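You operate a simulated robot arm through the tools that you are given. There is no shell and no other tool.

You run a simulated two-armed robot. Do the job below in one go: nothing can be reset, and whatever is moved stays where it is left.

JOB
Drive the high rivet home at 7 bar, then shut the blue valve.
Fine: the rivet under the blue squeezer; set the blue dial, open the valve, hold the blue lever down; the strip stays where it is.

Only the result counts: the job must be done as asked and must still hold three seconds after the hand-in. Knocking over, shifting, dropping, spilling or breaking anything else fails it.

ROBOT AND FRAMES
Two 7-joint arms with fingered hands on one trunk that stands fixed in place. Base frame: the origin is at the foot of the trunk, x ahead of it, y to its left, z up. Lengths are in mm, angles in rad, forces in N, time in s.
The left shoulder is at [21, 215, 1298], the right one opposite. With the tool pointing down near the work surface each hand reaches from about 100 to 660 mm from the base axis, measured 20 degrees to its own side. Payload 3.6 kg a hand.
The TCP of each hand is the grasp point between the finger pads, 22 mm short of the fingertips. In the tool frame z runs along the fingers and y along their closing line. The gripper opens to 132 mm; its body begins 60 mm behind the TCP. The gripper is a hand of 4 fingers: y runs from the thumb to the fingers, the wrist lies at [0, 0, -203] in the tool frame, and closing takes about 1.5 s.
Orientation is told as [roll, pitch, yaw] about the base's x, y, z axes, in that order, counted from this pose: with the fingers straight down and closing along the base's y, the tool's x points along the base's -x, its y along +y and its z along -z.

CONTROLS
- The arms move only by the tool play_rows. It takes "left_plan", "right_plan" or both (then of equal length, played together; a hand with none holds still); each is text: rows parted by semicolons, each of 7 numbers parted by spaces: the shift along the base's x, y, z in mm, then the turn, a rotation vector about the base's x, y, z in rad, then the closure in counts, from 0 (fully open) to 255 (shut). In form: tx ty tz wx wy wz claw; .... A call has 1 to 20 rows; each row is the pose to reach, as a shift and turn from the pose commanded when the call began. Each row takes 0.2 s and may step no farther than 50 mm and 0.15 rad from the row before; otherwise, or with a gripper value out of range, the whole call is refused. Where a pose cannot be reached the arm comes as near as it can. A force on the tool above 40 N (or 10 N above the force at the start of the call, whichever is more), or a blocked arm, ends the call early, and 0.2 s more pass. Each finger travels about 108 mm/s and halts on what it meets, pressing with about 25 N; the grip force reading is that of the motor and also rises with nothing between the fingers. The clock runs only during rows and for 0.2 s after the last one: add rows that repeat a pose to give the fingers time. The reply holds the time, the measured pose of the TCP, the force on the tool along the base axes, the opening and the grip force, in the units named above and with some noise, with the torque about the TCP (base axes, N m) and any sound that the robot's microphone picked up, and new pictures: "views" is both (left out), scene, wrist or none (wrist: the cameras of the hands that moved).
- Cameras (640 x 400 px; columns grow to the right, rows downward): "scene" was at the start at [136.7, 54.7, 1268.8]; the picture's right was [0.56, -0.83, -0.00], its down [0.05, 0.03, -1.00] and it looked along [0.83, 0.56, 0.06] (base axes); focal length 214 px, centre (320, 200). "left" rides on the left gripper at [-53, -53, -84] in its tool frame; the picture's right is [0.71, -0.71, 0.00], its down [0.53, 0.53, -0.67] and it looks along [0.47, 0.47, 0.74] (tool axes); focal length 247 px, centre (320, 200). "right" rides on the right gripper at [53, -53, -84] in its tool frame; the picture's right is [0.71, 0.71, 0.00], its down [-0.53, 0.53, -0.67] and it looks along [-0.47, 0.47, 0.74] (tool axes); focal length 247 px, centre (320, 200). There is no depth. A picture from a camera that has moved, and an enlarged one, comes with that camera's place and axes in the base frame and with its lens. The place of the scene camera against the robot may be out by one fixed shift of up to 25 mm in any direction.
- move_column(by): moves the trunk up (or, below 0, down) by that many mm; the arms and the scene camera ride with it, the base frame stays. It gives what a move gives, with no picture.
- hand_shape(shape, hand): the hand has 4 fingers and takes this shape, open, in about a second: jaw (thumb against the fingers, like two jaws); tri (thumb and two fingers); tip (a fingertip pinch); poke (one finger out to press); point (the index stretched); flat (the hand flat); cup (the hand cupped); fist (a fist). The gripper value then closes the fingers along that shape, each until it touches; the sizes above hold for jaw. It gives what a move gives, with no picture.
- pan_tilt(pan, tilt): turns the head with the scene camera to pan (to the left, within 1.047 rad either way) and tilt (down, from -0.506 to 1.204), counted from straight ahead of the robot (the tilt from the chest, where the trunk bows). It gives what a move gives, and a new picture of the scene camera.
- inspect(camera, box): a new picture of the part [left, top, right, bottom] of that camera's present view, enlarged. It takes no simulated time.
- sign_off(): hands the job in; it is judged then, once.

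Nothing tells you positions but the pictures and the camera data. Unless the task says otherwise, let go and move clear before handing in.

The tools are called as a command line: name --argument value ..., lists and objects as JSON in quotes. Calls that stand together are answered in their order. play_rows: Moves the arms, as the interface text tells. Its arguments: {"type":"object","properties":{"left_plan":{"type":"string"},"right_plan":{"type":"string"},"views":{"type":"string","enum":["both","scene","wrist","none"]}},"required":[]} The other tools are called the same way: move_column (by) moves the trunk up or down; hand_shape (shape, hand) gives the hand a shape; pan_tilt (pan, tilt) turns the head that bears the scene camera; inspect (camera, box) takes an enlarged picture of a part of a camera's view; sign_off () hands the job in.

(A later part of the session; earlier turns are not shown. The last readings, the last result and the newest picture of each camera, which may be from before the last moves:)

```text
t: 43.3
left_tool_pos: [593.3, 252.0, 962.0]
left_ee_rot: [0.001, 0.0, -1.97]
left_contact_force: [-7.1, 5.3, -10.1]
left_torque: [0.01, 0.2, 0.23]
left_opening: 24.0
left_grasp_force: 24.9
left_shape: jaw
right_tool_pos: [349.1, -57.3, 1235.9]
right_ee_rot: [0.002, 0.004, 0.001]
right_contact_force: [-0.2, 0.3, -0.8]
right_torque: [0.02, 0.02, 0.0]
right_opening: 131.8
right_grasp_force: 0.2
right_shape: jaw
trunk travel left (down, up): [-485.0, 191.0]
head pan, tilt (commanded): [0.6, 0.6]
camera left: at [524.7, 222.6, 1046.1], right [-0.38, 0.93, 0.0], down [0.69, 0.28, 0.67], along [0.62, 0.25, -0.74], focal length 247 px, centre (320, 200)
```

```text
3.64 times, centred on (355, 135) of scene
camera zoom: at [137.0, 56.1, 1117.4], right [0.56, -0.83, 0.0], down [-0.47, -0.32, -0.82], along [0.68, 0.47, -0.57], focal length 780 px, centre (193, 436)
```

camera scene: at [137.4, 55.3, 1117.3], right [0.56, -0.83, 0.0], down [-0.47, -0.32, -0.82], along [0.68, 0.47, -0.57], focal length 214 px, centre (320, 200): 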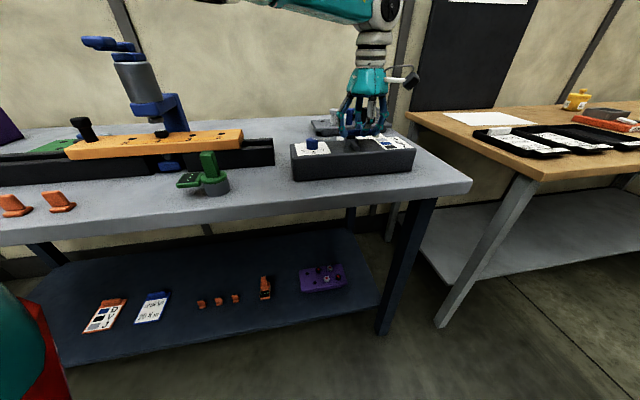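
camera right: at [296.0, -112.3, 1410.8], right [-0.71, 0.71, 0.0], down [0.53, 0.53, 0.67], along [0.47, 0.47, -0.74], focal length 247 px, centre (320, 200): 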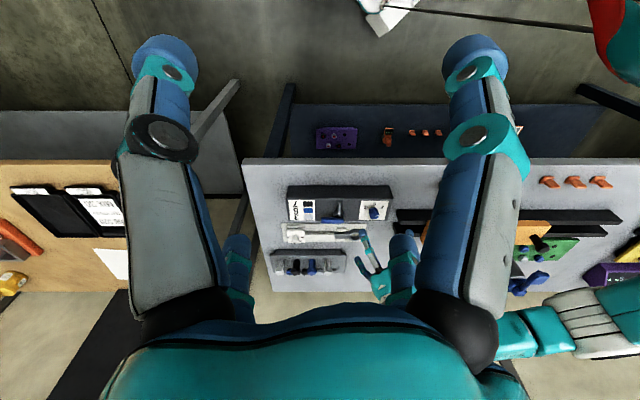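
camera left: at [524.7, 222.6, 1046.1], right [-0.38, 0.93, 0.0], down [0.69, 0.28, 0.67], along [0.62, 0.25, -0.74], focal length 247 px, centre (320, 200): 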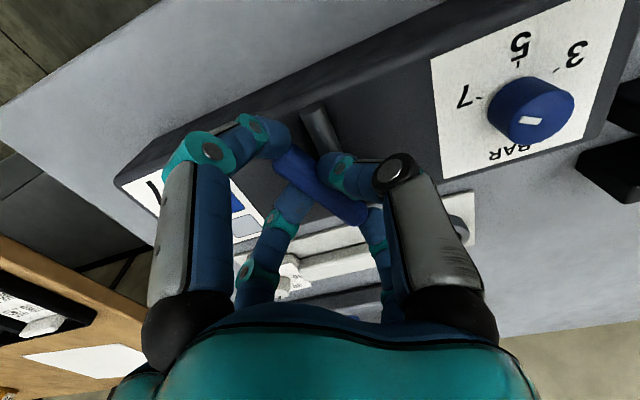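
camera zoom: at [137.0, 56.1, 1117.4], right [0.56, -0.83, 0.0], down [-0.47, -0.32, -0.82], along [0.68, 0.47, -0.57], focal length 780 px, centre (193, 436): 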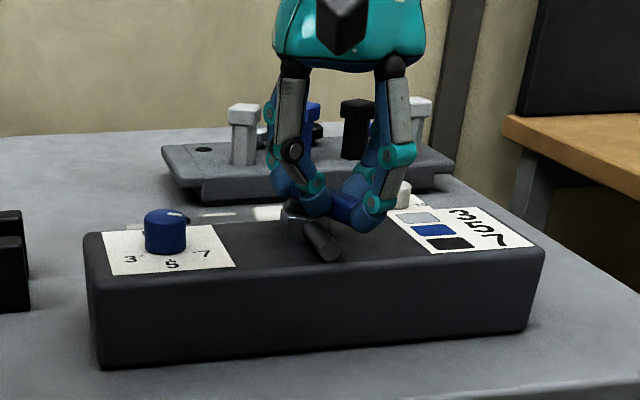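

Still turning freely with low force. I'll complete the quarter turn.

play_rows --left_plan "-2.4 1.2 0 0 0 -0.1 255; -4.6 2.6 0 0 0 -0.2 255; -6.5 4.1 0 0 0 -0.3 255; -8 5.6 0 0 0 -0.385 255; -8 5.6 0 0 0 -0.385 255" --views "wrist"

inspect --camera "scene" --box '[280, 80, 430, 190]'

inspect --camera "left" --box '[200, 60, 440, 240]'

```text
t: 44.5
left_tool_pos: [566.2, 256.0, 968.2]
left_ee_rot: [0.018, 0.007, -2.145]
left_contact_force: [28.4, -11.1, -2.2]
left_torque: [-0.17, -0.43, 0.1]
left_opening: 14.6
left_grasp_force: 25.3
left_shape: jaw
left hand out of reach, approached as far as the arm can: row 1, 2, 3, 4, 5
right_tool_pos: [353.9, -61.8, 1233.3]
right_ee_rot: [0.002, 0.006, 0.001]
right_contact_force: [-0.9, -0.1, 0.4]
right_torque: [0.04, 0.02, 0.02]
right_opening: 132.0
right_grasp_force: 0.0
right_shape: jaw
trunk travel left (down, up): [-485.0, 191.0]
head pan, tilt (commanded): [0.6, 0.6]
camera left: at [492.0, 239.9, 1050.5], right [-0.21, 0.98, -0.01], down [0.72, 0.16, 0.68], along [0.67, 0.14, -0.73], focal length 247 px, centre (320, 200)
```

left: 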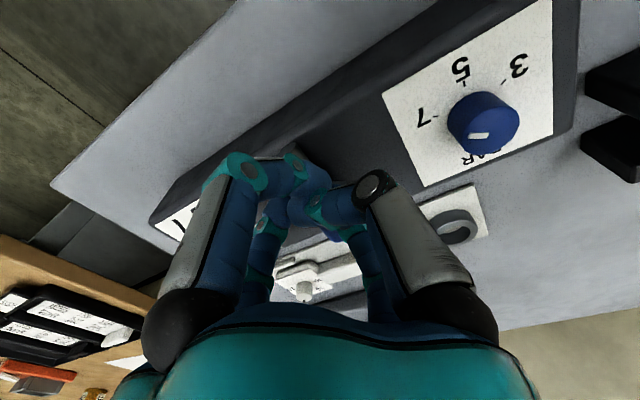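

```text
3.64 times, centred on (355, 135) of scene
camera zoom: at [141.6, 54.0, 1116.9], right [0.56, -0.83, 0.0], down [-0.47, -0.32, -0.82], along [0.68, 0.47, -0.57], focal length 780 px, centre (193, 436)
```

zoom: 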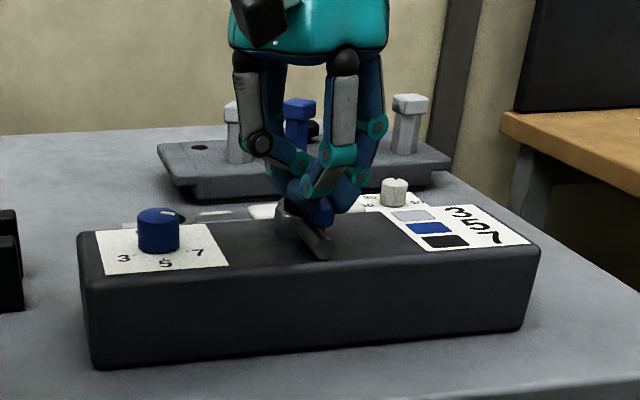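

```text
2.22 times, centred on (320, 150) of left
camera zoom: at [492.0, 239.9, 1050.5], right [-0.21, 0.98, -0.01], down [0.72, 0.16, 0.68], along [0.67, 0.14, -0.73], focal length 549 px, centre (320, 311)
```

zoom: 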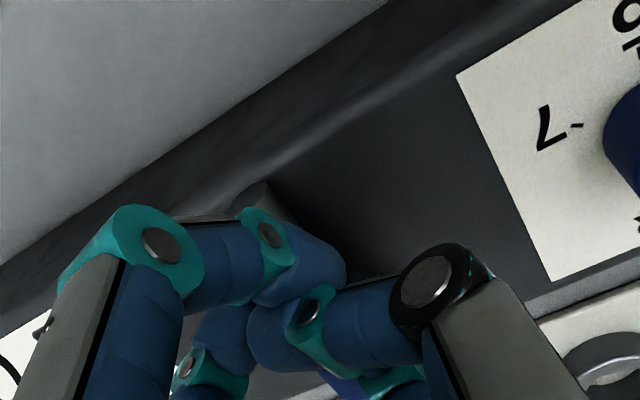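

The wrist ran out of yaw range near the end and the grip slid off the handle. I'll lift straight up with the fingers closed, then unwind the wrist and look at the valve.

play_rows --left_plan "-15 0 45 0 0 0.1 255; -15 0 90 0 0 0.2 255; -15 0 110 0 0 0.3 255; -15 0 110 0 0 0.4 200; -15 0 110 0 0 0.53 100; -15 0 110 0 0 0.66 0; -15 0 110 0 0 0.785 0; -15 0 110 0 0 0.785 0" --views "both"

inspect --camera "scene" --box '[280, 80, 430, 190]'

inspect --camera "left" --box '[180, 20, 460, 200]'

```text
t: 46.3
left_tool_pos: [543.2, 259.8, 1077.4]
left_ee_rot: [0.003, 0.008, -1.354]
left_contact_force: [0.5, -0.5, -0.1]
left_torque: [-0.03, -0.01, -0.01]
left_opening: 131.9
left_grasp_force: 0.1
left_shape: jaw
right_tool_pos: [349.0, -59.1, 1236.9]
right_ee_rot: [0.0, 0.0, 0.001]
right_contact_force: [0.2, 0.8, -0.2]
right_torque: [-0.02, 0.02, 0.0]
right_opening: 131.7
right_grasp_force: 0.0
right_shape: jaw
trunk travel left (down, up): [-485.0, 191.0]
head pan, tilt (commanded): [0.6, 0.6]
camera scene: at [136.9, 55.3, 1117.4], right [0.57, -0.82, 0.0], down [-0.47, -0.32, -0.82], along [0.68, 0.47, -0.57], focal length 214 px, centre (320, 200)
camera left: at [503.6, 195.0, 1159.1], right [-0.84, 0.54, 0.0], down [0.4, 0.62, 0.67], along [0.36, 0.57, -0.74], focal length 247 px, centre (320, 200)
```

scene: 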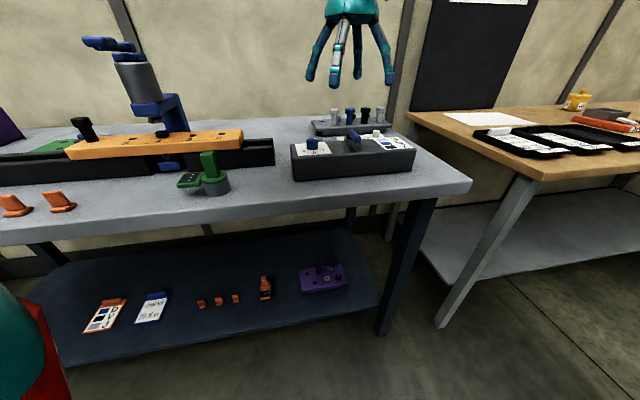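
left: 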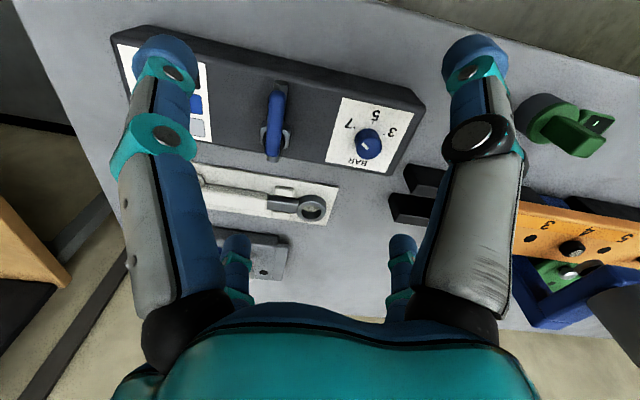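

```text
3.64 times, centred on (355, 135) of scene
camera zoom: at [136.9, 55.3, 1117.4], right [0.57, -0.82, 0.0], down [-0.47, -0.32, -0.82], along [0.68, 0.47, -0.57], focal length 780 px, centre (193, 436)
```

zoom: 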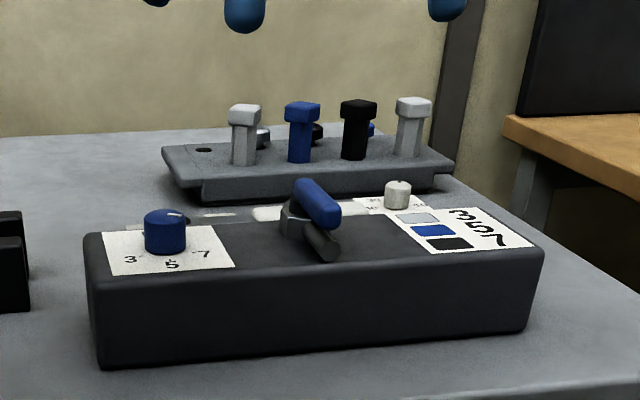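

```text
2.22 times, centred on (320, 110) of left
camera zoom: at [503.6, 195.0, 1159.1], right [-0.84, 0.54, 0.0], down [0.4, 0.62, 0.67], along [0.36, 0.57, -0.74], focal length 549 px, centre (320, 400)
```

zoom: 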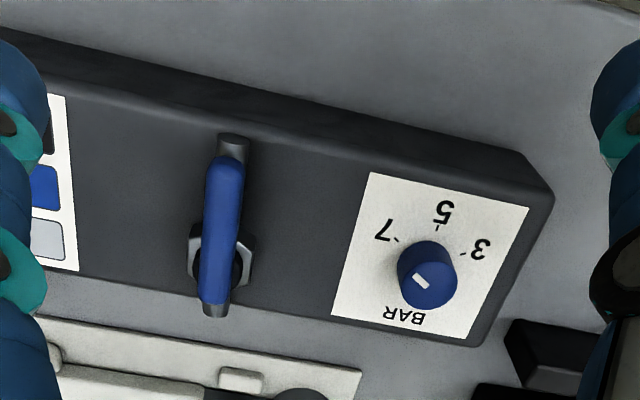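

The handle now lies along the pipe, pointing toward the robot (within about 2°), so the valve is open, and the dial is still on 7. Next I'll raise the trunk again and carry the closed hand over to the squeezer lever.

move_column --by 90

play_rows --left_plan "-20 30 15 0 0 -0.02 100; -47 65 25 0 0 -0.05 200; -74 100 30 0 0 -0.08 255; -101 135 30 0 0 -0.11 255; -128 170 30 0 0 -0.14 255; -155 205 30 0 0 -0.17 255; -182 240 30 0 0 -0.2 255; -209 275 30 0 0 -0.216 255; -230 305 30 0 0 -0.216 255; -242.5 322 30 0 0 -0.216 255; -242.5 322 30 0 0 -0.216 255" --views "both"

```text
t: 47.5
left_tool_pos: [543.6, 259.5, 1166.4]
left_ee_rot: [0.005, 0.009, -1.356]
left_contact_force: [-0.7, -0.4, -0.7]
left_torque: [0.0, 0.01, 0.01]
left_opening: 132.2
left_grasp_force: 0.2
left_shape: jaw
right_tool_pos: [350.4, -60.3, 1325.7]
right_ee_rot: [0.0, 0.002, -0.001]
right_contact_force: [0.5, 0.4, 0.5]
right_torque: [0.04, 0.0, 0.01]
right_opening: 131.9
right_grasp_force: 0.0
right_shape: jaw
trunk travel left (down, up): [-575.0, 101.0]
head pan, tilt (commanded): [0.6, 0.6]
```

```text
t: 49.9
left_tool_pos: [313.4, 563.6, 1199.1]
left_ee_rot: [0.007, 0.008, -1.564]
left_contact_force: [-0.1, 0.5, 0.0]
left_torque: [-0.01, 0.0, 0.03]
left_opening: 0.1
left_grasp_force: 25.7
left_shape: jaw
left hand out of reach, approached as far as the arm can: row 9, 10, 11
right_tool_pos: [348.6, -58.6, 1326.1]
right_ee_rot: [0.0, 0.0, -0.001]
right_contact_force: [-0.3, 0.8, -0.7]
right_torque: [-0.01, -0.01, 0.05]
right_opening: 131.9
right_grasp_force: 0.0
right_shape: jaw
trunk travel left (down, up): [-575.0, 101.0]
head pan, tilt (commanded): [0.6, 0.6]
camera scene: at [136.1, 55.5, 1208.2], right [0.56, -0.83, 0.0], down [-0.47, -0.32, -0.82], along [0.68, 0.47, -0.57], focal length 214 px, centre (320, 200)
camera left: at [260.0, 508.5, 1280.9], right [-0.71, 0.7, 0.0], down [0.52, 0.52, 0.68], along [0.48, 0.48, -0.74], focal length 247 px, centre (320, 200)
```

scene: 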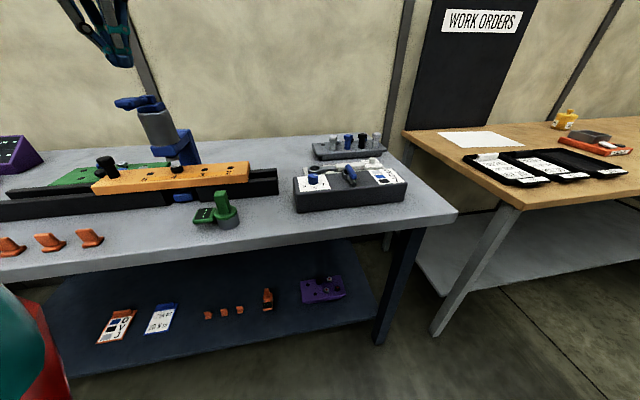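
left: 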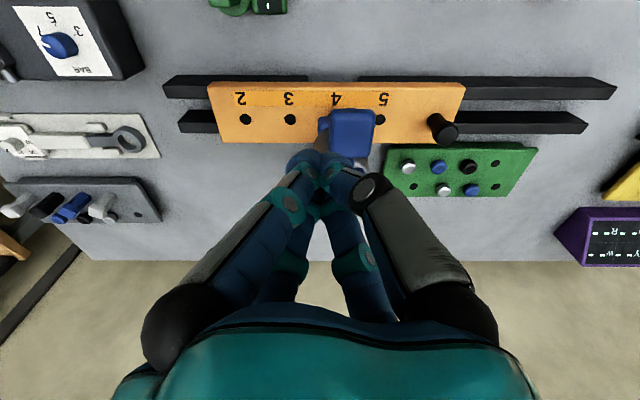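

The wrist's yaw is limiting reach here, so I'll unwind the yaw; the closed fingertip cluster is the same from any side.

play_rows --left_plan "0 0 0 0 0 0.13 255; 0 0 0 0 0 0.26 255; 0 0 0 0 0 0.39 255; 0 0 0 0 0 0.52 255; 0 0 0 0 0 0.65 255; 0 0 0 0 0 0.78 255; 0 0 0 0 0 0.91 255; 0 0 0 0 0 1.04 255; 0 0 0 0 0 1.17 255; 0 0 0 0 0 1.17 255" --views "both"

inspect --camera "left" --box '[200, 60, 440, 240]'

inspect --camera "scene" --box '[60, 0, 240, 200]'

```text
t: 52.1
left_tool_pos: [312.2, 562.1, 1198.5]
left_ee_rot: [0.002, 0.007, -0.4]
left_contact_force: [-0.1, 0.0, 0.9]
left_torque: [-0.04, 0.03, 0.0]
left_opening: 0.0
left_grasp_force: 24.8
left_shape: jaw
right_tool_pos: [349.7, -59.8, 1326.4]
right_ee_rot: [0.001, 0.0, 0.0]
right_contact_force: [-0.4, 0.5, 0.1]
right_torque: [0.01, 0.01, -0.01]
right_opening: 132.2
right_grasp_force: 0.1
right_shape: jaw
trunk travel left (down, up): [-575.0, 101.0]
head pan, tilt (commanded): [0.6, 0.6]
camera scene: at [136.3, 55.3, 1208.2], right [0.57, -0.82, 0.0], down [-0.47, -0.32, -0.82], along [0.68, 0.47, -0.57], focal length 214 px, centre (320, 200)
camera left: at [342.9, 491.6, 1280.9], right [-0.93, -0.38, 0.0], down [-0.28, 0.68, 0.67], along [-0.26, 0.62, -0.74], focal length 247 px, centre (320, 200)
```

scene: 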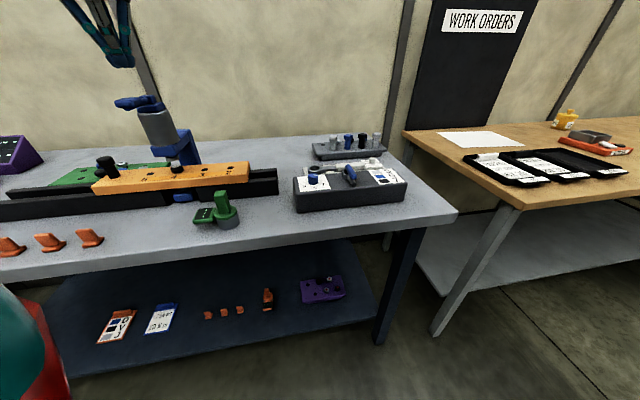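
left: 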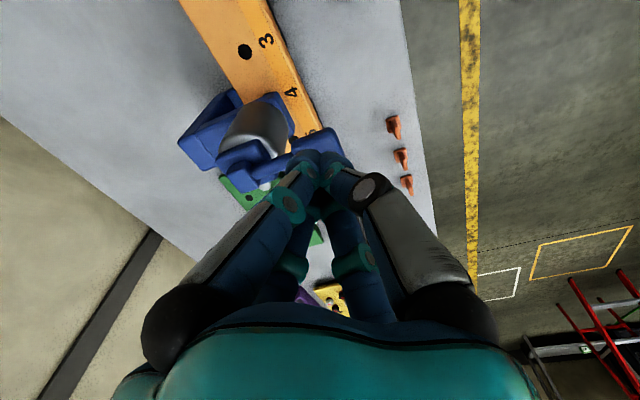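

```text
2.22 times, centred on (320, 150) of left
camera zoom: at [342.9, 491.6, 1280.9], right [-0.93, -0.38, 0.0], down [-0.28, 0.68, 0.67], along [-0.26, 0.62, -0.74], focal length 549 px, centre (320, 311)
```

zoom: 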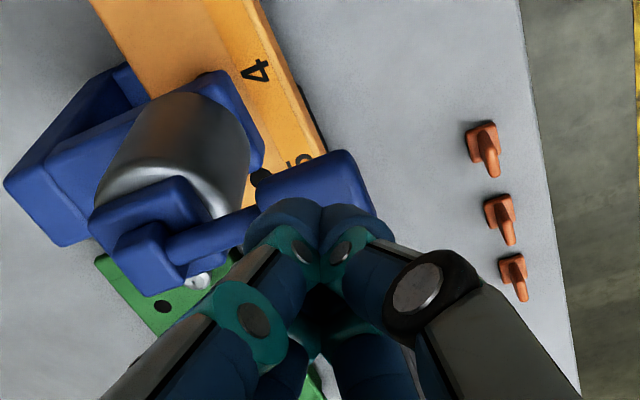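

```text
2.00 times, centred on (150, 100) of scene
camera zoom: at [136.3, 55.3, 1208.2], right [0.57, -0.82, 0.0], down [-0.47, -0.32, -0.82], along [0.68, 0.47, -0.57], focal length 429 px, centre (660, 400)
```

zoom: 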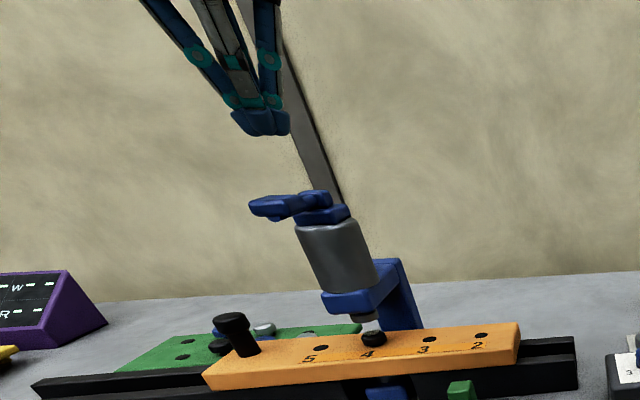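

The yaw is free now. I'll move the fingertips over the paddle centre and come down to just above it.

play_rows --left_plan "-6 10 -5 0 0 0 255; -12 20 -15 0 0 0 255; -12 20 -30 0 0 0 255; -12 20 -40 0 0 0 255; -12 20 -40 0 0 0 255" --views "both"

inspect --camera "left" --box '[200, 60, 440, 240]'

inspect --camera "scene" --box '[60, 0, 240, 200]'

```text
t: 53.3
left_tool_pos: [302.5, 580.7, 1157.5]
left_ee_rot: [0.004, 0.007, -0.402]
left_contact_force: [0.5, -1.0, 0.5]
left_torque: [0.04, 0.05, -0.02]
left_opening: 0.2
left_grasp_force: 25.2
left_shape: jaw
right_tool_pos: [349.8, -59.2, 1326.2]
right_ee_rot: [0.0, 0.001, -0.001]
right_contact_force: [0.1, 0.7, 0.2]
right_torque: [-0.03, 0.01, -0.07]
right_opening: 132.1
right_grasp_force: 0.1
right_shape: jaw
trunk travel left (down, up): [-575.0, 101.0]
head pan, tilt (commanded): [0.6, 0.6]
camera scene: at [136.3, 55.3, 1208.2], right [0.56, -0.83, 0.0], down [-0.47, -0.32, -0.82], along [0.68, 0.47, -0.57], focal length 214 px, centre (320, 200)
camera left: at [330.6, 510.7, 1240.4], right [-0.93, -0.37, 0.0], down [-0.27, 0.69, 0.67], along [-0.25, 0.62, -0.74], focal length 247 px, centre (320, 200)
```

scene: 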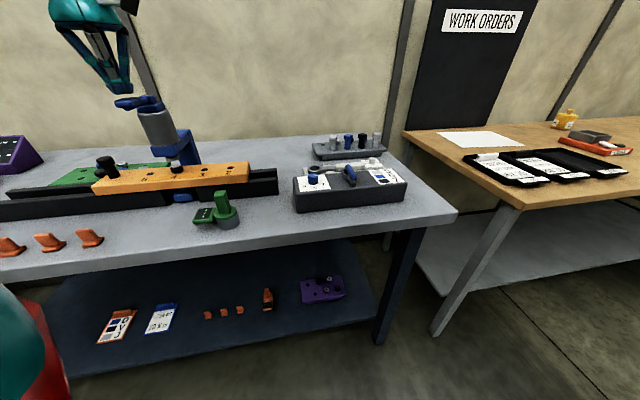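
left: 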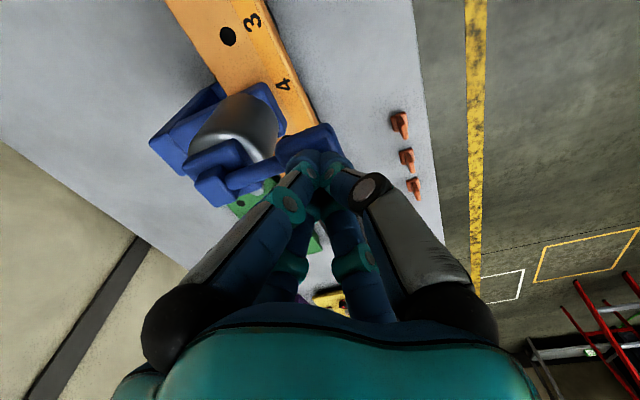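

```text
2.22 times, centred on (320, 150) of left
camera zoom: at [330.6, 510.7, 1240.4], right [-0.93, -0.37, 0.0], down [-0.27, 0.69, 0.67], along [-0.25, 0.62, -0.74], focal length 549 px, centre (320, 311)
```

zoom: 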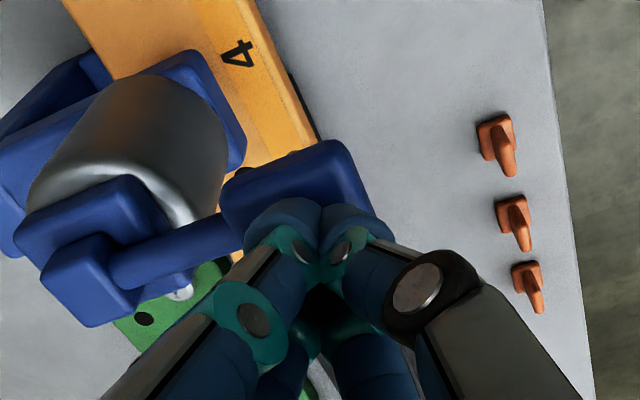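

```text
2.00 times, centred on (150, 100) of scene
camera zoom: at [136.3, 55.3, 1208.2], right [0.56, -0.83, 0.0], down [-0.47, -0.32, -0.82], along [0.68, 0.47, -0.57], focal length 429 px, centre (660, 400)
```

zoom: 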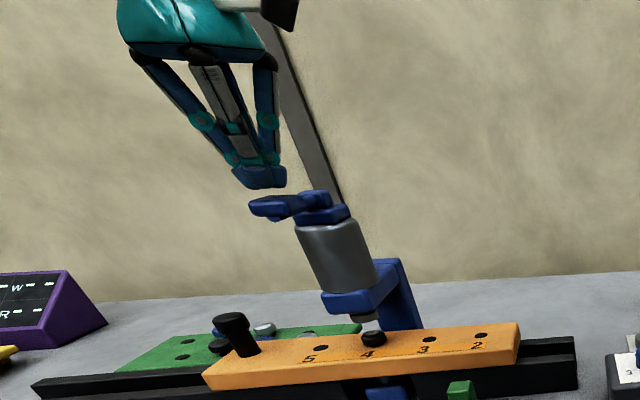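

The tips hover about 14 mm above the paddle, near its centre. I'll press down in small steps and watch the force and the rivet.

play_rows --left_plan "0 0 -6 0 0 0 255; 0 0 -10 0 0 0 255; 0 0 -13 0 0 0 255; 0 0 -16 0 0 0 255; 0 0 -19 0 0 0 255; 0 0 -22 0 0 0 255; 0 0 -22 0 0 0 255" --views "both"

inspect --camera "scene" --box '[80, 60, 240, 200]'

```text
t: 54.9
left_tool_pos: [300.5, 581.5, 1137.4]
left_ee_rot: [0.005, 0.008, -0.402]
left_contact_force: [1.4, -1.6, 5.8]
left_torque: [-0.03, -0.1, -0.01]
left_opening: 0.0
left_grasp_force: 24.8
left_shape: jaw
right_tool_pos: [348.6, -59.2, 1326.0]
right_ee_rot: [0.002, 0.0, 0.0]
right_contact_force: [0.4, -0.1, 0.3]
right_torque: [0.02, 0.0, 0.0]
right_opening: 131.8
right_grasp_force: 0.1
right_shape: jaw
trunk travel left (down, up): [-575.0, 101.0]
head pan, tilt (commanded): [0.6, 0.6]
camera scene: at [136.2, 54.7, 1208.3], right [0.56, -0.83, 0.0], down [-0.47, -0.32, -0.82], along [0.68, 0.47, -0.57], focal length 214 px, centre (320, 200)
camera left: at [330.3, 511.0, 1219.8], right [-0.93, -0.37, 0.0], down [-0.28, 0.68, 0.67], along [-0.25, 0.63, -0.74], focal length 247 px, centre (320, 200)
```

scene: 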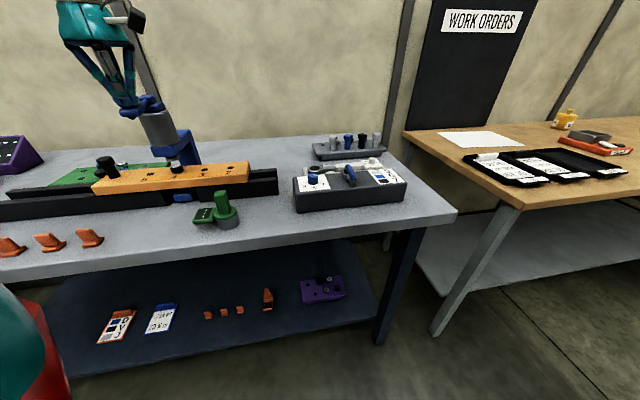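
left: 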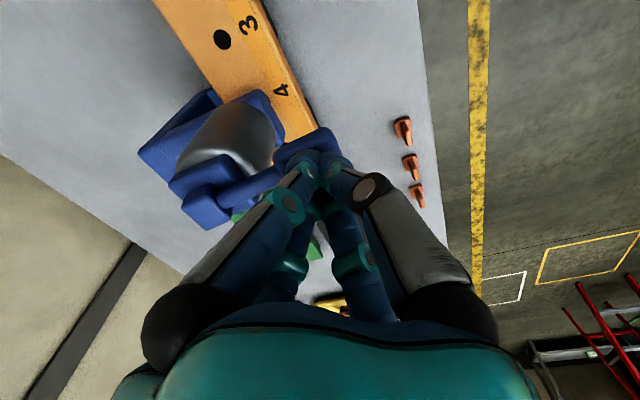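

```text
2.86 times, centred on (160, 130) of scene
camera zoom: at [136.2, 54.7, 1208.3], right [0.56, -0.83, 0.0], down [-0.47, -0.32, -0.82], along [0.68, 0.47, -0.57], focal length 613 px, centre (777, 400)
```

zoom: 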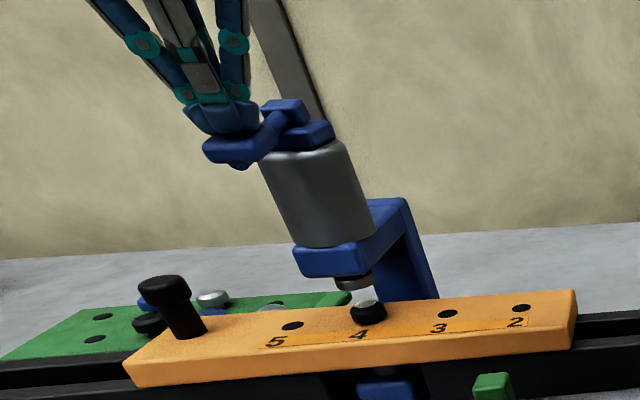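

The lever is yielding at about 6 N and starting to tilt down. I'll keep pressing.

play_rows --left_plan "0 0 -3 0 0 0 255; 0 0 -6 0 0 0 255; 0 0 -9 0 0 0 255; 0 0 -12 0 0 0 255; 0 0 -15 0 0 0 255; 0 0 -18 0 0 0 255; 0 0 -18 0 0 0 255" --views "scene"

inspect --camera "scene" --box '[80, 60, 240, 200]'

```text
t: 56.6
left_tool_pos: [298.4, 578.4, 1124.8]
left_ee_rot: [0.01, 0.004, -0.403]
left_contact_force: [-9.0, -6.8, 17.7]
left_torque: [-0.14, 0.09, -0.02]
left_opening: 0.0
left_grasp_force: 25.0
left_shape: jaw
right_tool_pos: [346.6, -61.5, 1326.9]
right_ee_rot: [0.003, -0.002, 0.0]
right_contact_force: [0.4, 0.6, 0.3]
right_torque: [-0.03, 0.03, -0.02]
right_opening: 132.0
right_grasp_force: 0.0
right_shape: jaw
trunk travel left (down, up): [-575.0, 101.0]
head pan, tilt (commanded): [0.6, 0.6]
stopped in row 7 (left hand): the force on the tool passed its limit at 40 N (the readings are from after the stop); the commanded pose is now the measured one
camera scene: at [133.8, 53.2, 1208.5], right [0.57, -0.82, 0.0], down [-0.46, -0.32, -0.83], along [0.68, 0.47, -0.56], focal length 214 px, centre (320, 200)
```

scene: 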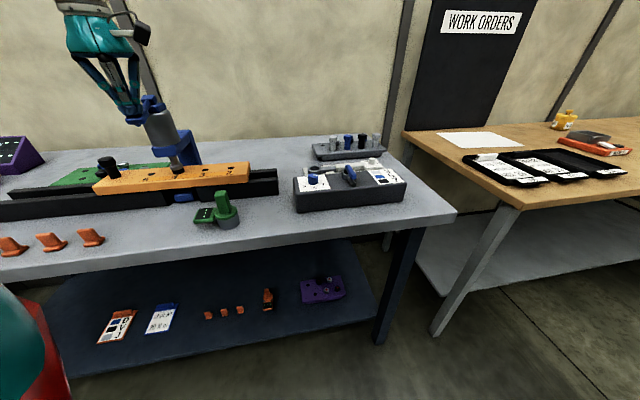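

```text
2.86 times, centred on (160, 130) of scene
camera zoom: at [133.8, 53.2, 1208.5], right [0.57, -0.82, 0.0], down [-0.46, -0.32, -0.83], along [0.68, 0.47, -0.56], focal length 613 px, centre (777, 400)
```

zoom: 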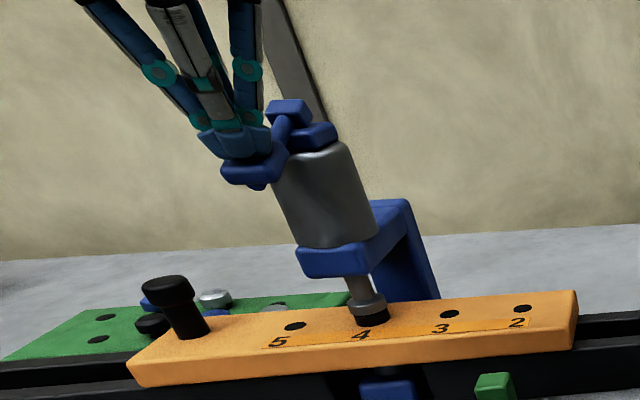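

The ram has come down onto the rivet. I'll hold the lever down a few seconds so the stroke completes.

play_rows --left_plan "0 0 0 0 0 0 255; 0 0 0 0 0 0 255; 0 0 0 0 0 0 255; 0 0 0 0 0 0 255; 0 0 0 0 0 0 255; 0 0 0 0 0 0 255; 0 0 0 0 0 0 255; 0 0 0 0 0 0 255; 0 0 0 0 0 0 255; 0 0 0 0 0 0 255" --views "scene"

inspect --camera "scene" --box '[140, 120, 240, 200]'

```text
t: 58.8
left_tool_pos: [299.0, 579.5, 1124.5]
left_ee_rot: [0.012, 0.003, -0.404]
left_contact_force: [-9.0, -7.1, 26.2]
left_torque: [-0.06, 0.04, -0.02]
left_opening: 0.0
left_grasp_force: 25.1
left_shape: jaw
right_tool_pos: [345.5, -62.2, 1327.0]
right_ee_rot: [0.003, -0.002, 0.001]
right_contact_force: [-0.3, -0.1, -0.7]
right_torque: [0.0, -0.02, 0.03]
right_opening: 131.9
right_grasp_force: 0.0
right_shape: jaw
trunk travel left (down, up): [-575.0, 101.0]
head pan, tilt (commanded): [0.6, 0.6]
camera scene: at [133.5, 52.3, 1208.8], right [0.56, -0.83, 0.0], down [-0.46, -0.32, -0.83], along [0.68, 0.47, -0.56], focal length 214 px, centre (320, 200)
```

scene: 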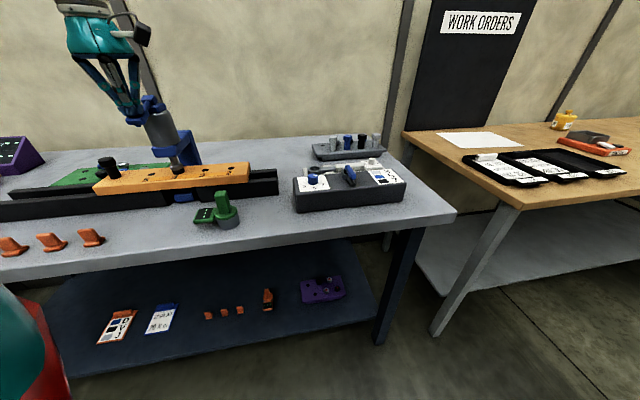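

```text
5.00 times, centred on (190, 160) of scene
camera zoom: at [133.5, 52.3, 1208.8], right [0.56, -0.83, 0.0], down [-0.46, -0.32, -0.83], along [0.68, 0.47, -0.56], focal length 1072 px, centre (970, 400)
```

zoom: 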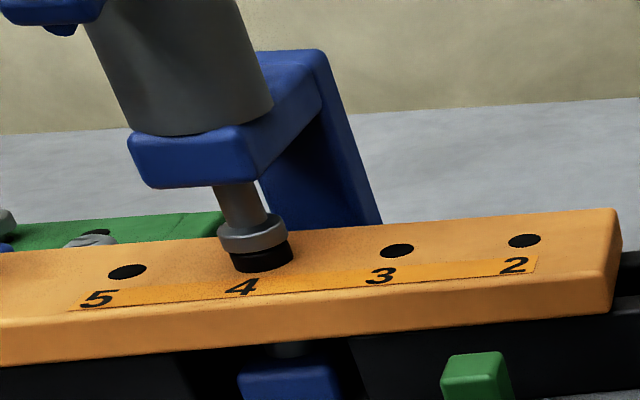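

The ram is bearing on the rivet head. I'll hold longer and compare the ram's position.

play_rows --left_plan "0 0 0 0 0 0 255; 0 0 0 0 0 0 255; 0 0 0 0 0 0 255; 0 0 0 0 0 0 255; 0 0 0 0 0 0 255; 0 0 0 0 0 0 255; 0 0 0 0 0 0 255; 0 0 0 0 0 0 255; 0 0 0 0 0 0 255; 0 0 0 0 0 0 255; 0 0 0 0 0 0 255; 0 0 0 0 0 0 255; 0 0 0 0 0 0 255; 0 0 0 0 0 0 255; 0 0 0 0 0 0 255" --views "wrist"

inspect --camera "scene" --box '[140, 120, 240, 200]'

```text
t: 62.0
left_tool_pos: [299.5, 579.7, 1122.3]
left_ee_rot: [0.01, 0.004, -0.402]
left_contact_force: [-7.1, -5.5, 27.9]
left_torque: [-0.02, -0.01, 0.01]
left_opening: 0.0
left_grasp_force: 25.1
left_shape: jaw
right_tool_pos: [346.0, -63.0, 1327.0]
right_ee_rot: [0.003, -0.001, 0.0]
right_contact_force: [0.7, 0.0, -0.2]
right_torque: [0.03, 0.02, -0.01]
right_opening: 132.0
right_grasp_force: 0.1
right_shape: jaw
trunk travel left (down, up): [-575.0, 101.0]
head pan, tilt (commanded): [0.6, 0.6]
camera left: at [328.1, 508.1, 1205.8], right [-0.93, -0.37, -0.01], down [-0.28, 0.68, 0.68], along [-0.25, 0.63, -0.74], focal length 247 px, centre (320, 200)
```

left: 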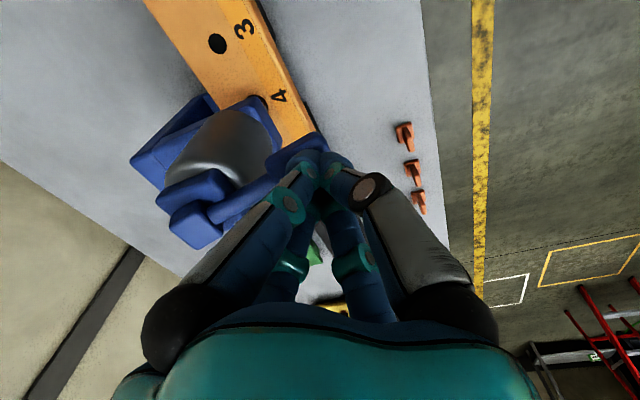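

```text
5.00 times, centred on (190, 160) of scene
camera zoom: at [133.5, 52.4, 1208.8], right [0.56, -0.83, 0.0], down [-0.46, -0.32, -0.83], along [0.68, 0.47, -0.56], focal length 1072 px, centre (970, 400)
```

zoom: 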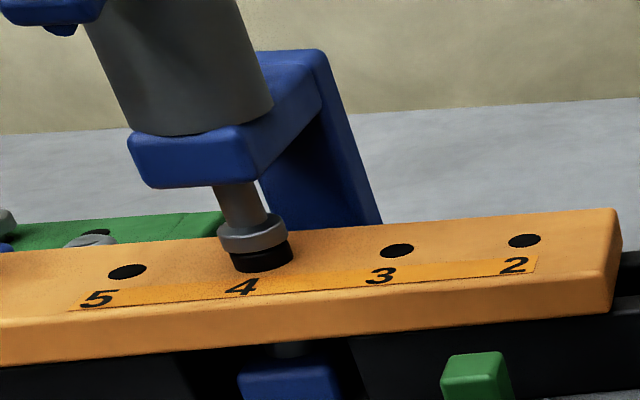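

The ram holds steady at the bottom of its stroke. I'll release the lever and inspect the rivet.

play_rows --left_plan "0 0 8 0 0 0 255; 0 0 16 0 0 0 255; 0 0 30 0 0 0 255; 0 -10 50 0 0 0 255; 0 -30 75 0 0 0 255; 0 -50 90 0 0 0 255; 0 -60 100 0 0 0 255; 0 -60 100 0 0 0 255" --views "both"

inspect --camera "scene" --box '[140, 120, 240, 200]'

inspect --camera "scene" --box '[80, 60, 240, 200]'

```text
t: 63.8
left_tool_pos: [302.0, 523.8, 1222.0]
left_ee_rot: [0.008, 0.007, -0.405]
left_contact_force: [-0.5, 0.1, 0.2]
left_torque: [0.01, 0.01, 0.03]
left_opening: 0.0
left_grasp_force: 25.3
left_shape: jaw
right_tool_pos: [349.3, -58.9, 1326.9]
right_ee_rot: [-0.001, 0.001, -0.001]
right_contact_force: [-0.1, 0.3, -0.4]
right_torque: [0.05, -0.03, -0.01]
right_opening: 131.6
right_grasp_force: 0.1
right_shape: jaw
trunk travel left (down, up): [-575.0, 101.0]
head pan, tilt (commanded): [0.6, 0.6]
camera scene: at [136.4, 55.3, 1208.2], right [0.56, -0.83, 0.0], down [-0.47, -0.32, -0.82], along [0.68, 0.47, -0.57], focal length 214 px, centre (320, 200)
camera left: at [331.3, 452.1, 1304.8], right [-0.93, -0.37, 0.0], down [-0.28, 0.68, 0.68], along [-0.25, 0.63, -0.74], focal length 247 px, centre (320, 200)
```

scene: 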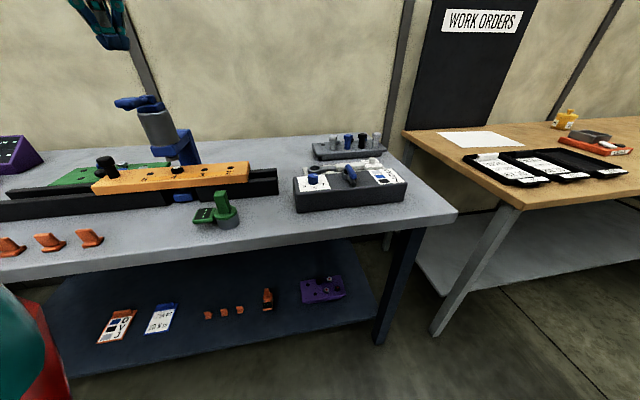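
left: 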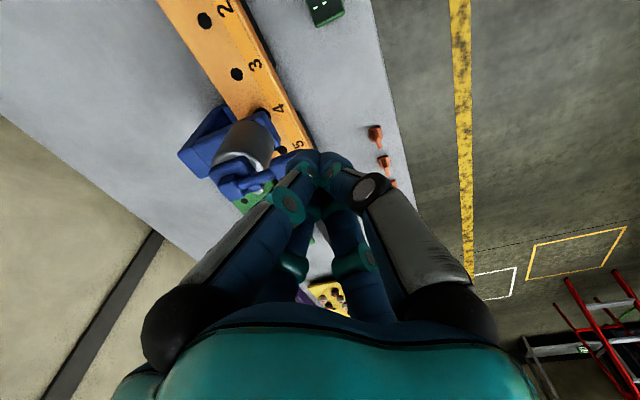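

```text
5.00 times, centred on (190, 160) of scene
camera zoom: at [136.4, 55.3, 1208.2], right [0.56, -0.83, 0.0], down [-0.47, -0.32, -0.82], along [0.68, 0.47, -0.57], focal length 1072 px, centre (970, 400)
```

zoom: 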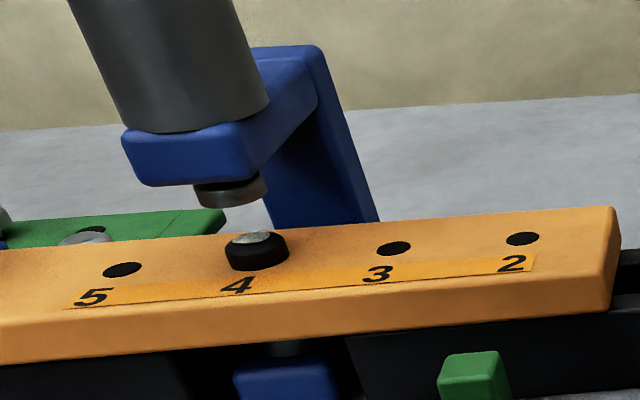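

```text
2.86 times, centred on (160, 130) of scene
camera zoom: at [136.4, 55.3, 1208.2], right [0.56, -0.83, 0.0], down [-0.47, -0.32, -0.82], along [0.68, 0.47, -0.57], focal length 613 px, centre (777, 400)
```

zoom: 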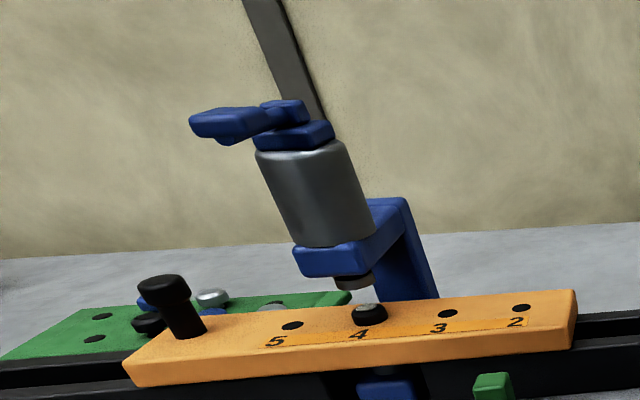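

The head has clearly come down about 4 mm. I'll open the hand and take a closer look at the rivet with the wrist camera to confirm it is seated.

play_rows --left_plan "8 -14 -20 0 0 -0.1 200; 16 -28 -50 0 0 -0.2 100; 24 -42 -85 0 0 -0.3 0; 32 -56 -115 0 0 -0.38 0; 38 -64 -142 0 0 -0.38 0; 38 -64 -142 0 0 -0.38 0; 38 -64 -142 0 0 -0.38 0" --views "wrist"

inspect --camera "left" --box '[260, 130, 420, 250]'

```text
t: 65.4
left_tool_pos: [341.5, 458.5, 1077.1]
left_ee_rot: [0.008, 0.005, -0.783]
left_contact_force: [0.3, -0.3, -0.1]
left_torque: [0.02, -0.01, -0.01]
left_opening: 131.8
left_grasp_force: 0.1
left_shape: jaw
right_tool_pos: [348.9, -58.6, 1327.1]
right_ee_rot: [0.0, 0.001, -0.001]
right_contact_force: [-1.1, 0.4, 0.5]
right_torque: [-0.01, -0.02, 0.02]
right_opening: 131.8
right_grasp_force: 0.0
right_shape: jaw
trunk travel left (down, up): [-575.0, 101.0]
head pan, tilt (commanded): [0.6, 0.6]
camera left: at [340.9, 381.4, 1160.4], right [-1.0, 0.0, 0.0], down [0.0, 0.74, 0.68], along [0.0, 0.68, -0.74], focal length 247 px, centre (320, 200)
```

left: 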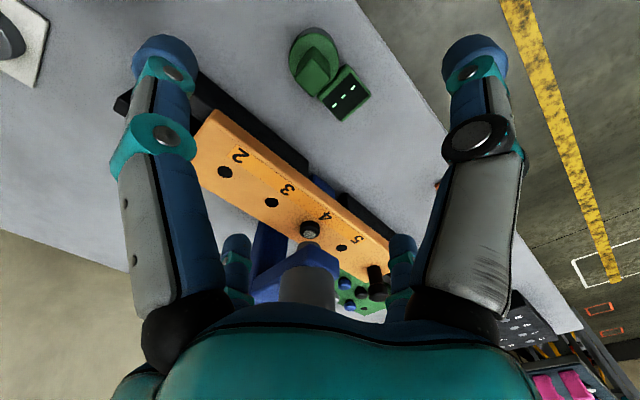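

```text
3.33 times, centred on (340, 190) of left
camera zoom: at [340.9, 381.4, 1160.4], right [-1.0, 0.0, 0.0], down [0.0, 0.74, 0.68], along [0.0, 0.68, -0.74], focal length 823 px, centre (253, 233)
```

zoom: 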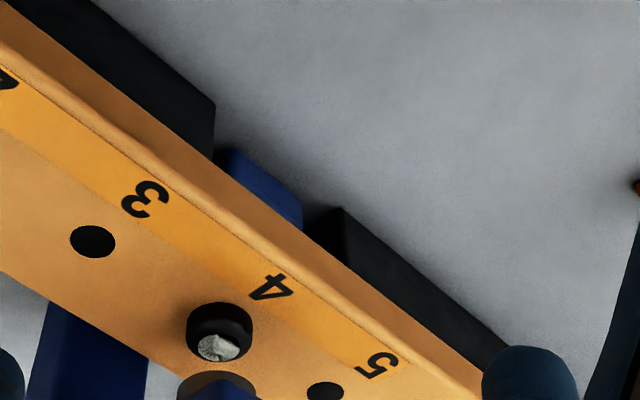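

I'll zoom tighter on the rivet head and on the other seated ones for comparison.

inspect --camera "left" --box '[285, 205, 345, 250]'

inspect --camera "scene" --box '[165, 150, 205, 180]'

```text
8.89 times, centred on (315, 228) of left
camera zoom: at [340.9, 381.4, 1160.4], right [-1.0, 0.0, 0.0], down [0.0, 0.74, 0.68], along [0.0, 0.68, -0.74], focal length 2195 px, centre (364, -44)
```

zoom: 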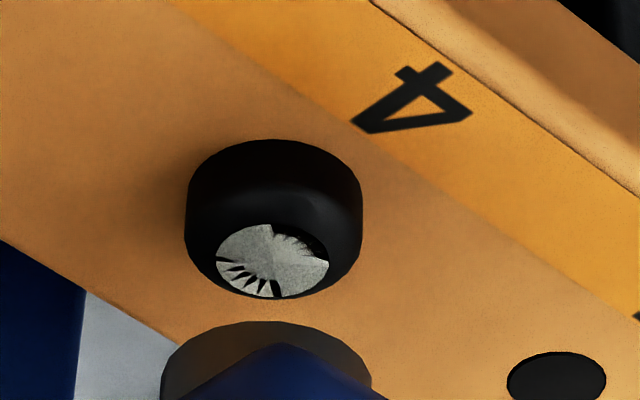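

```text
13.33 times, centred on (185, 165) of scene
camera zoom: at [136.5, 55.4, 1208.2], right [0.56, -0.83, 0.0], down [-0.47, -0.32, -0.82], along [0.68, 0.47, -0.57], focal length 2860 px, centre (2120, 667)
```

zoom: 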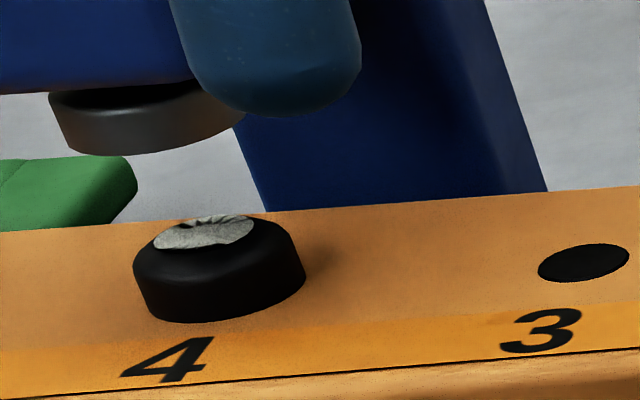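

The rivet head now sits flat on the strip, and the strip hasn't moved. Now for the valve: I'll go back with closed fingers, come down on the dial side of the handle, and push it round to shut.

play_rows --left_plan "15 -13 30 0 0 -0.09 60; 40 -35 60 0 0 -0.18 120; 70 -61 80 0 0 -0.28 200; 100 -87 85 0 0 -0.38 255; 130 -113 85 0 0 -0.48 255; 160 -139 85 0 0 -0.58 255; 190 -165 85 0 0 -0.68 255; 214.5 -187 85 0 0 -0.785 255; 214.5 -187 85 0 0 -0.785 255" --views "none"

move_column --by -90

play_rows --left_plan "0 0 -20 0 0 0 255; 0 0 -20 0 0 0 255" --views "both"

```text
t: 67.4
left_tool_pos: [552.6, 273.5, 1163.8]
left_ee_rot: [0.009, 0.004, -1.569]
left_contact_force: [-0.9, -0.1, -0.3]
left_torque: [0.02, 0.0, -0.01]
left_opening: 0.0
left_grasp_force: 24.9
left_shape: jaw
right_tool_pos: [349.0, -58.7, 1326.7]
right_ee_rot: [0.001, -0.001, -0.001]
right_contact_force: [-1.5, -0.5, 0.0]
right_torque: [-0.05, -0.04, 0.0]
right_opening: 131.9
right_grasp_force: 0.0
right_shape: jaw
trunk travel left (down, up): [-575.0, 101.0]
head pan, tilt (commanded): [0.6, 0.6]
```

```text
t: 68.7
left_tool_pos: [554.0, 271.2, 1074.2]
left_ee_rot: [0.007, 0.003, -1.566]
left_contact_force: [0.2, 0.3, 0.1]
left_torque: [-0.02, -0.02, 0.02]
left_opening: 0.2
left_grasp_force: 25.0
left_shape: jaw
right_tool_pos: [349.2, -60.3, 1236.0]
right_ee_rot: [0.001, 0.0, 0.0]
right_contact_force: [-0.5, -0.2, 0.5]
right_torque: [0.01, -0.01, 0.02]
right_opening: 132.0
right_grasp_force: 0.0
right_shape: jaw
trunk travel left (down, up): [-485.0, 191.0]
head pan, tilt (commanded): [0.6, 0.6]
```

```text
t: 69.3
left_tool_pos: [554.4, 271.7, 1054.4]
left_ee_rot: [0.008, 0.005, -1.567]
left_contact_force: [-0.2, 0.2, 0.4]
left_torque: [-0.02, -0.01, -0.04]
left_opening: 0.0
left_grasp_force: 24.9
left_shape: jaw
right_tool_pos: [349.5, -59.6, 1236.8]
right_ee_rot: [-0.002, -0.001, -0.002]
right_contact_force: [0.4, -0.2, 0.9]
right_torque: [-0.01, -0.03, 0.0]
right_opening: 132.0
right_grasp_force: 0.1
right_shape: jaw
trunk travel left (down, up): [-485.0, 191.0]
head pan, tilt (commanded): [0.6, 0.6]
camera scene: at [136.8, 55.1, 1117.5], right [0.56, -0.83, 0.0], down [-0.47, -0.32, -0.82], along [0.68, 0.47, -0.57], focal length 214 px, centre (320, 200)
camera left: at [501.9, 217.6, 1136.7], right [-0.71, 0.7, 0.0], down [0.52, 0.53, 0.67], along [0.48, 0.48, -0.74], focal length 247 px, centre (320, 200)
```

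scene: 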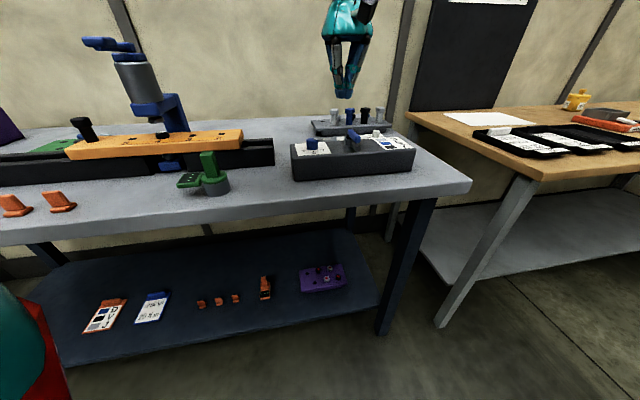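
left: 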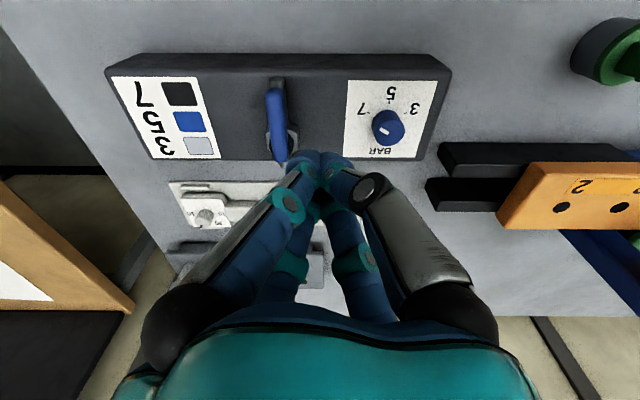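

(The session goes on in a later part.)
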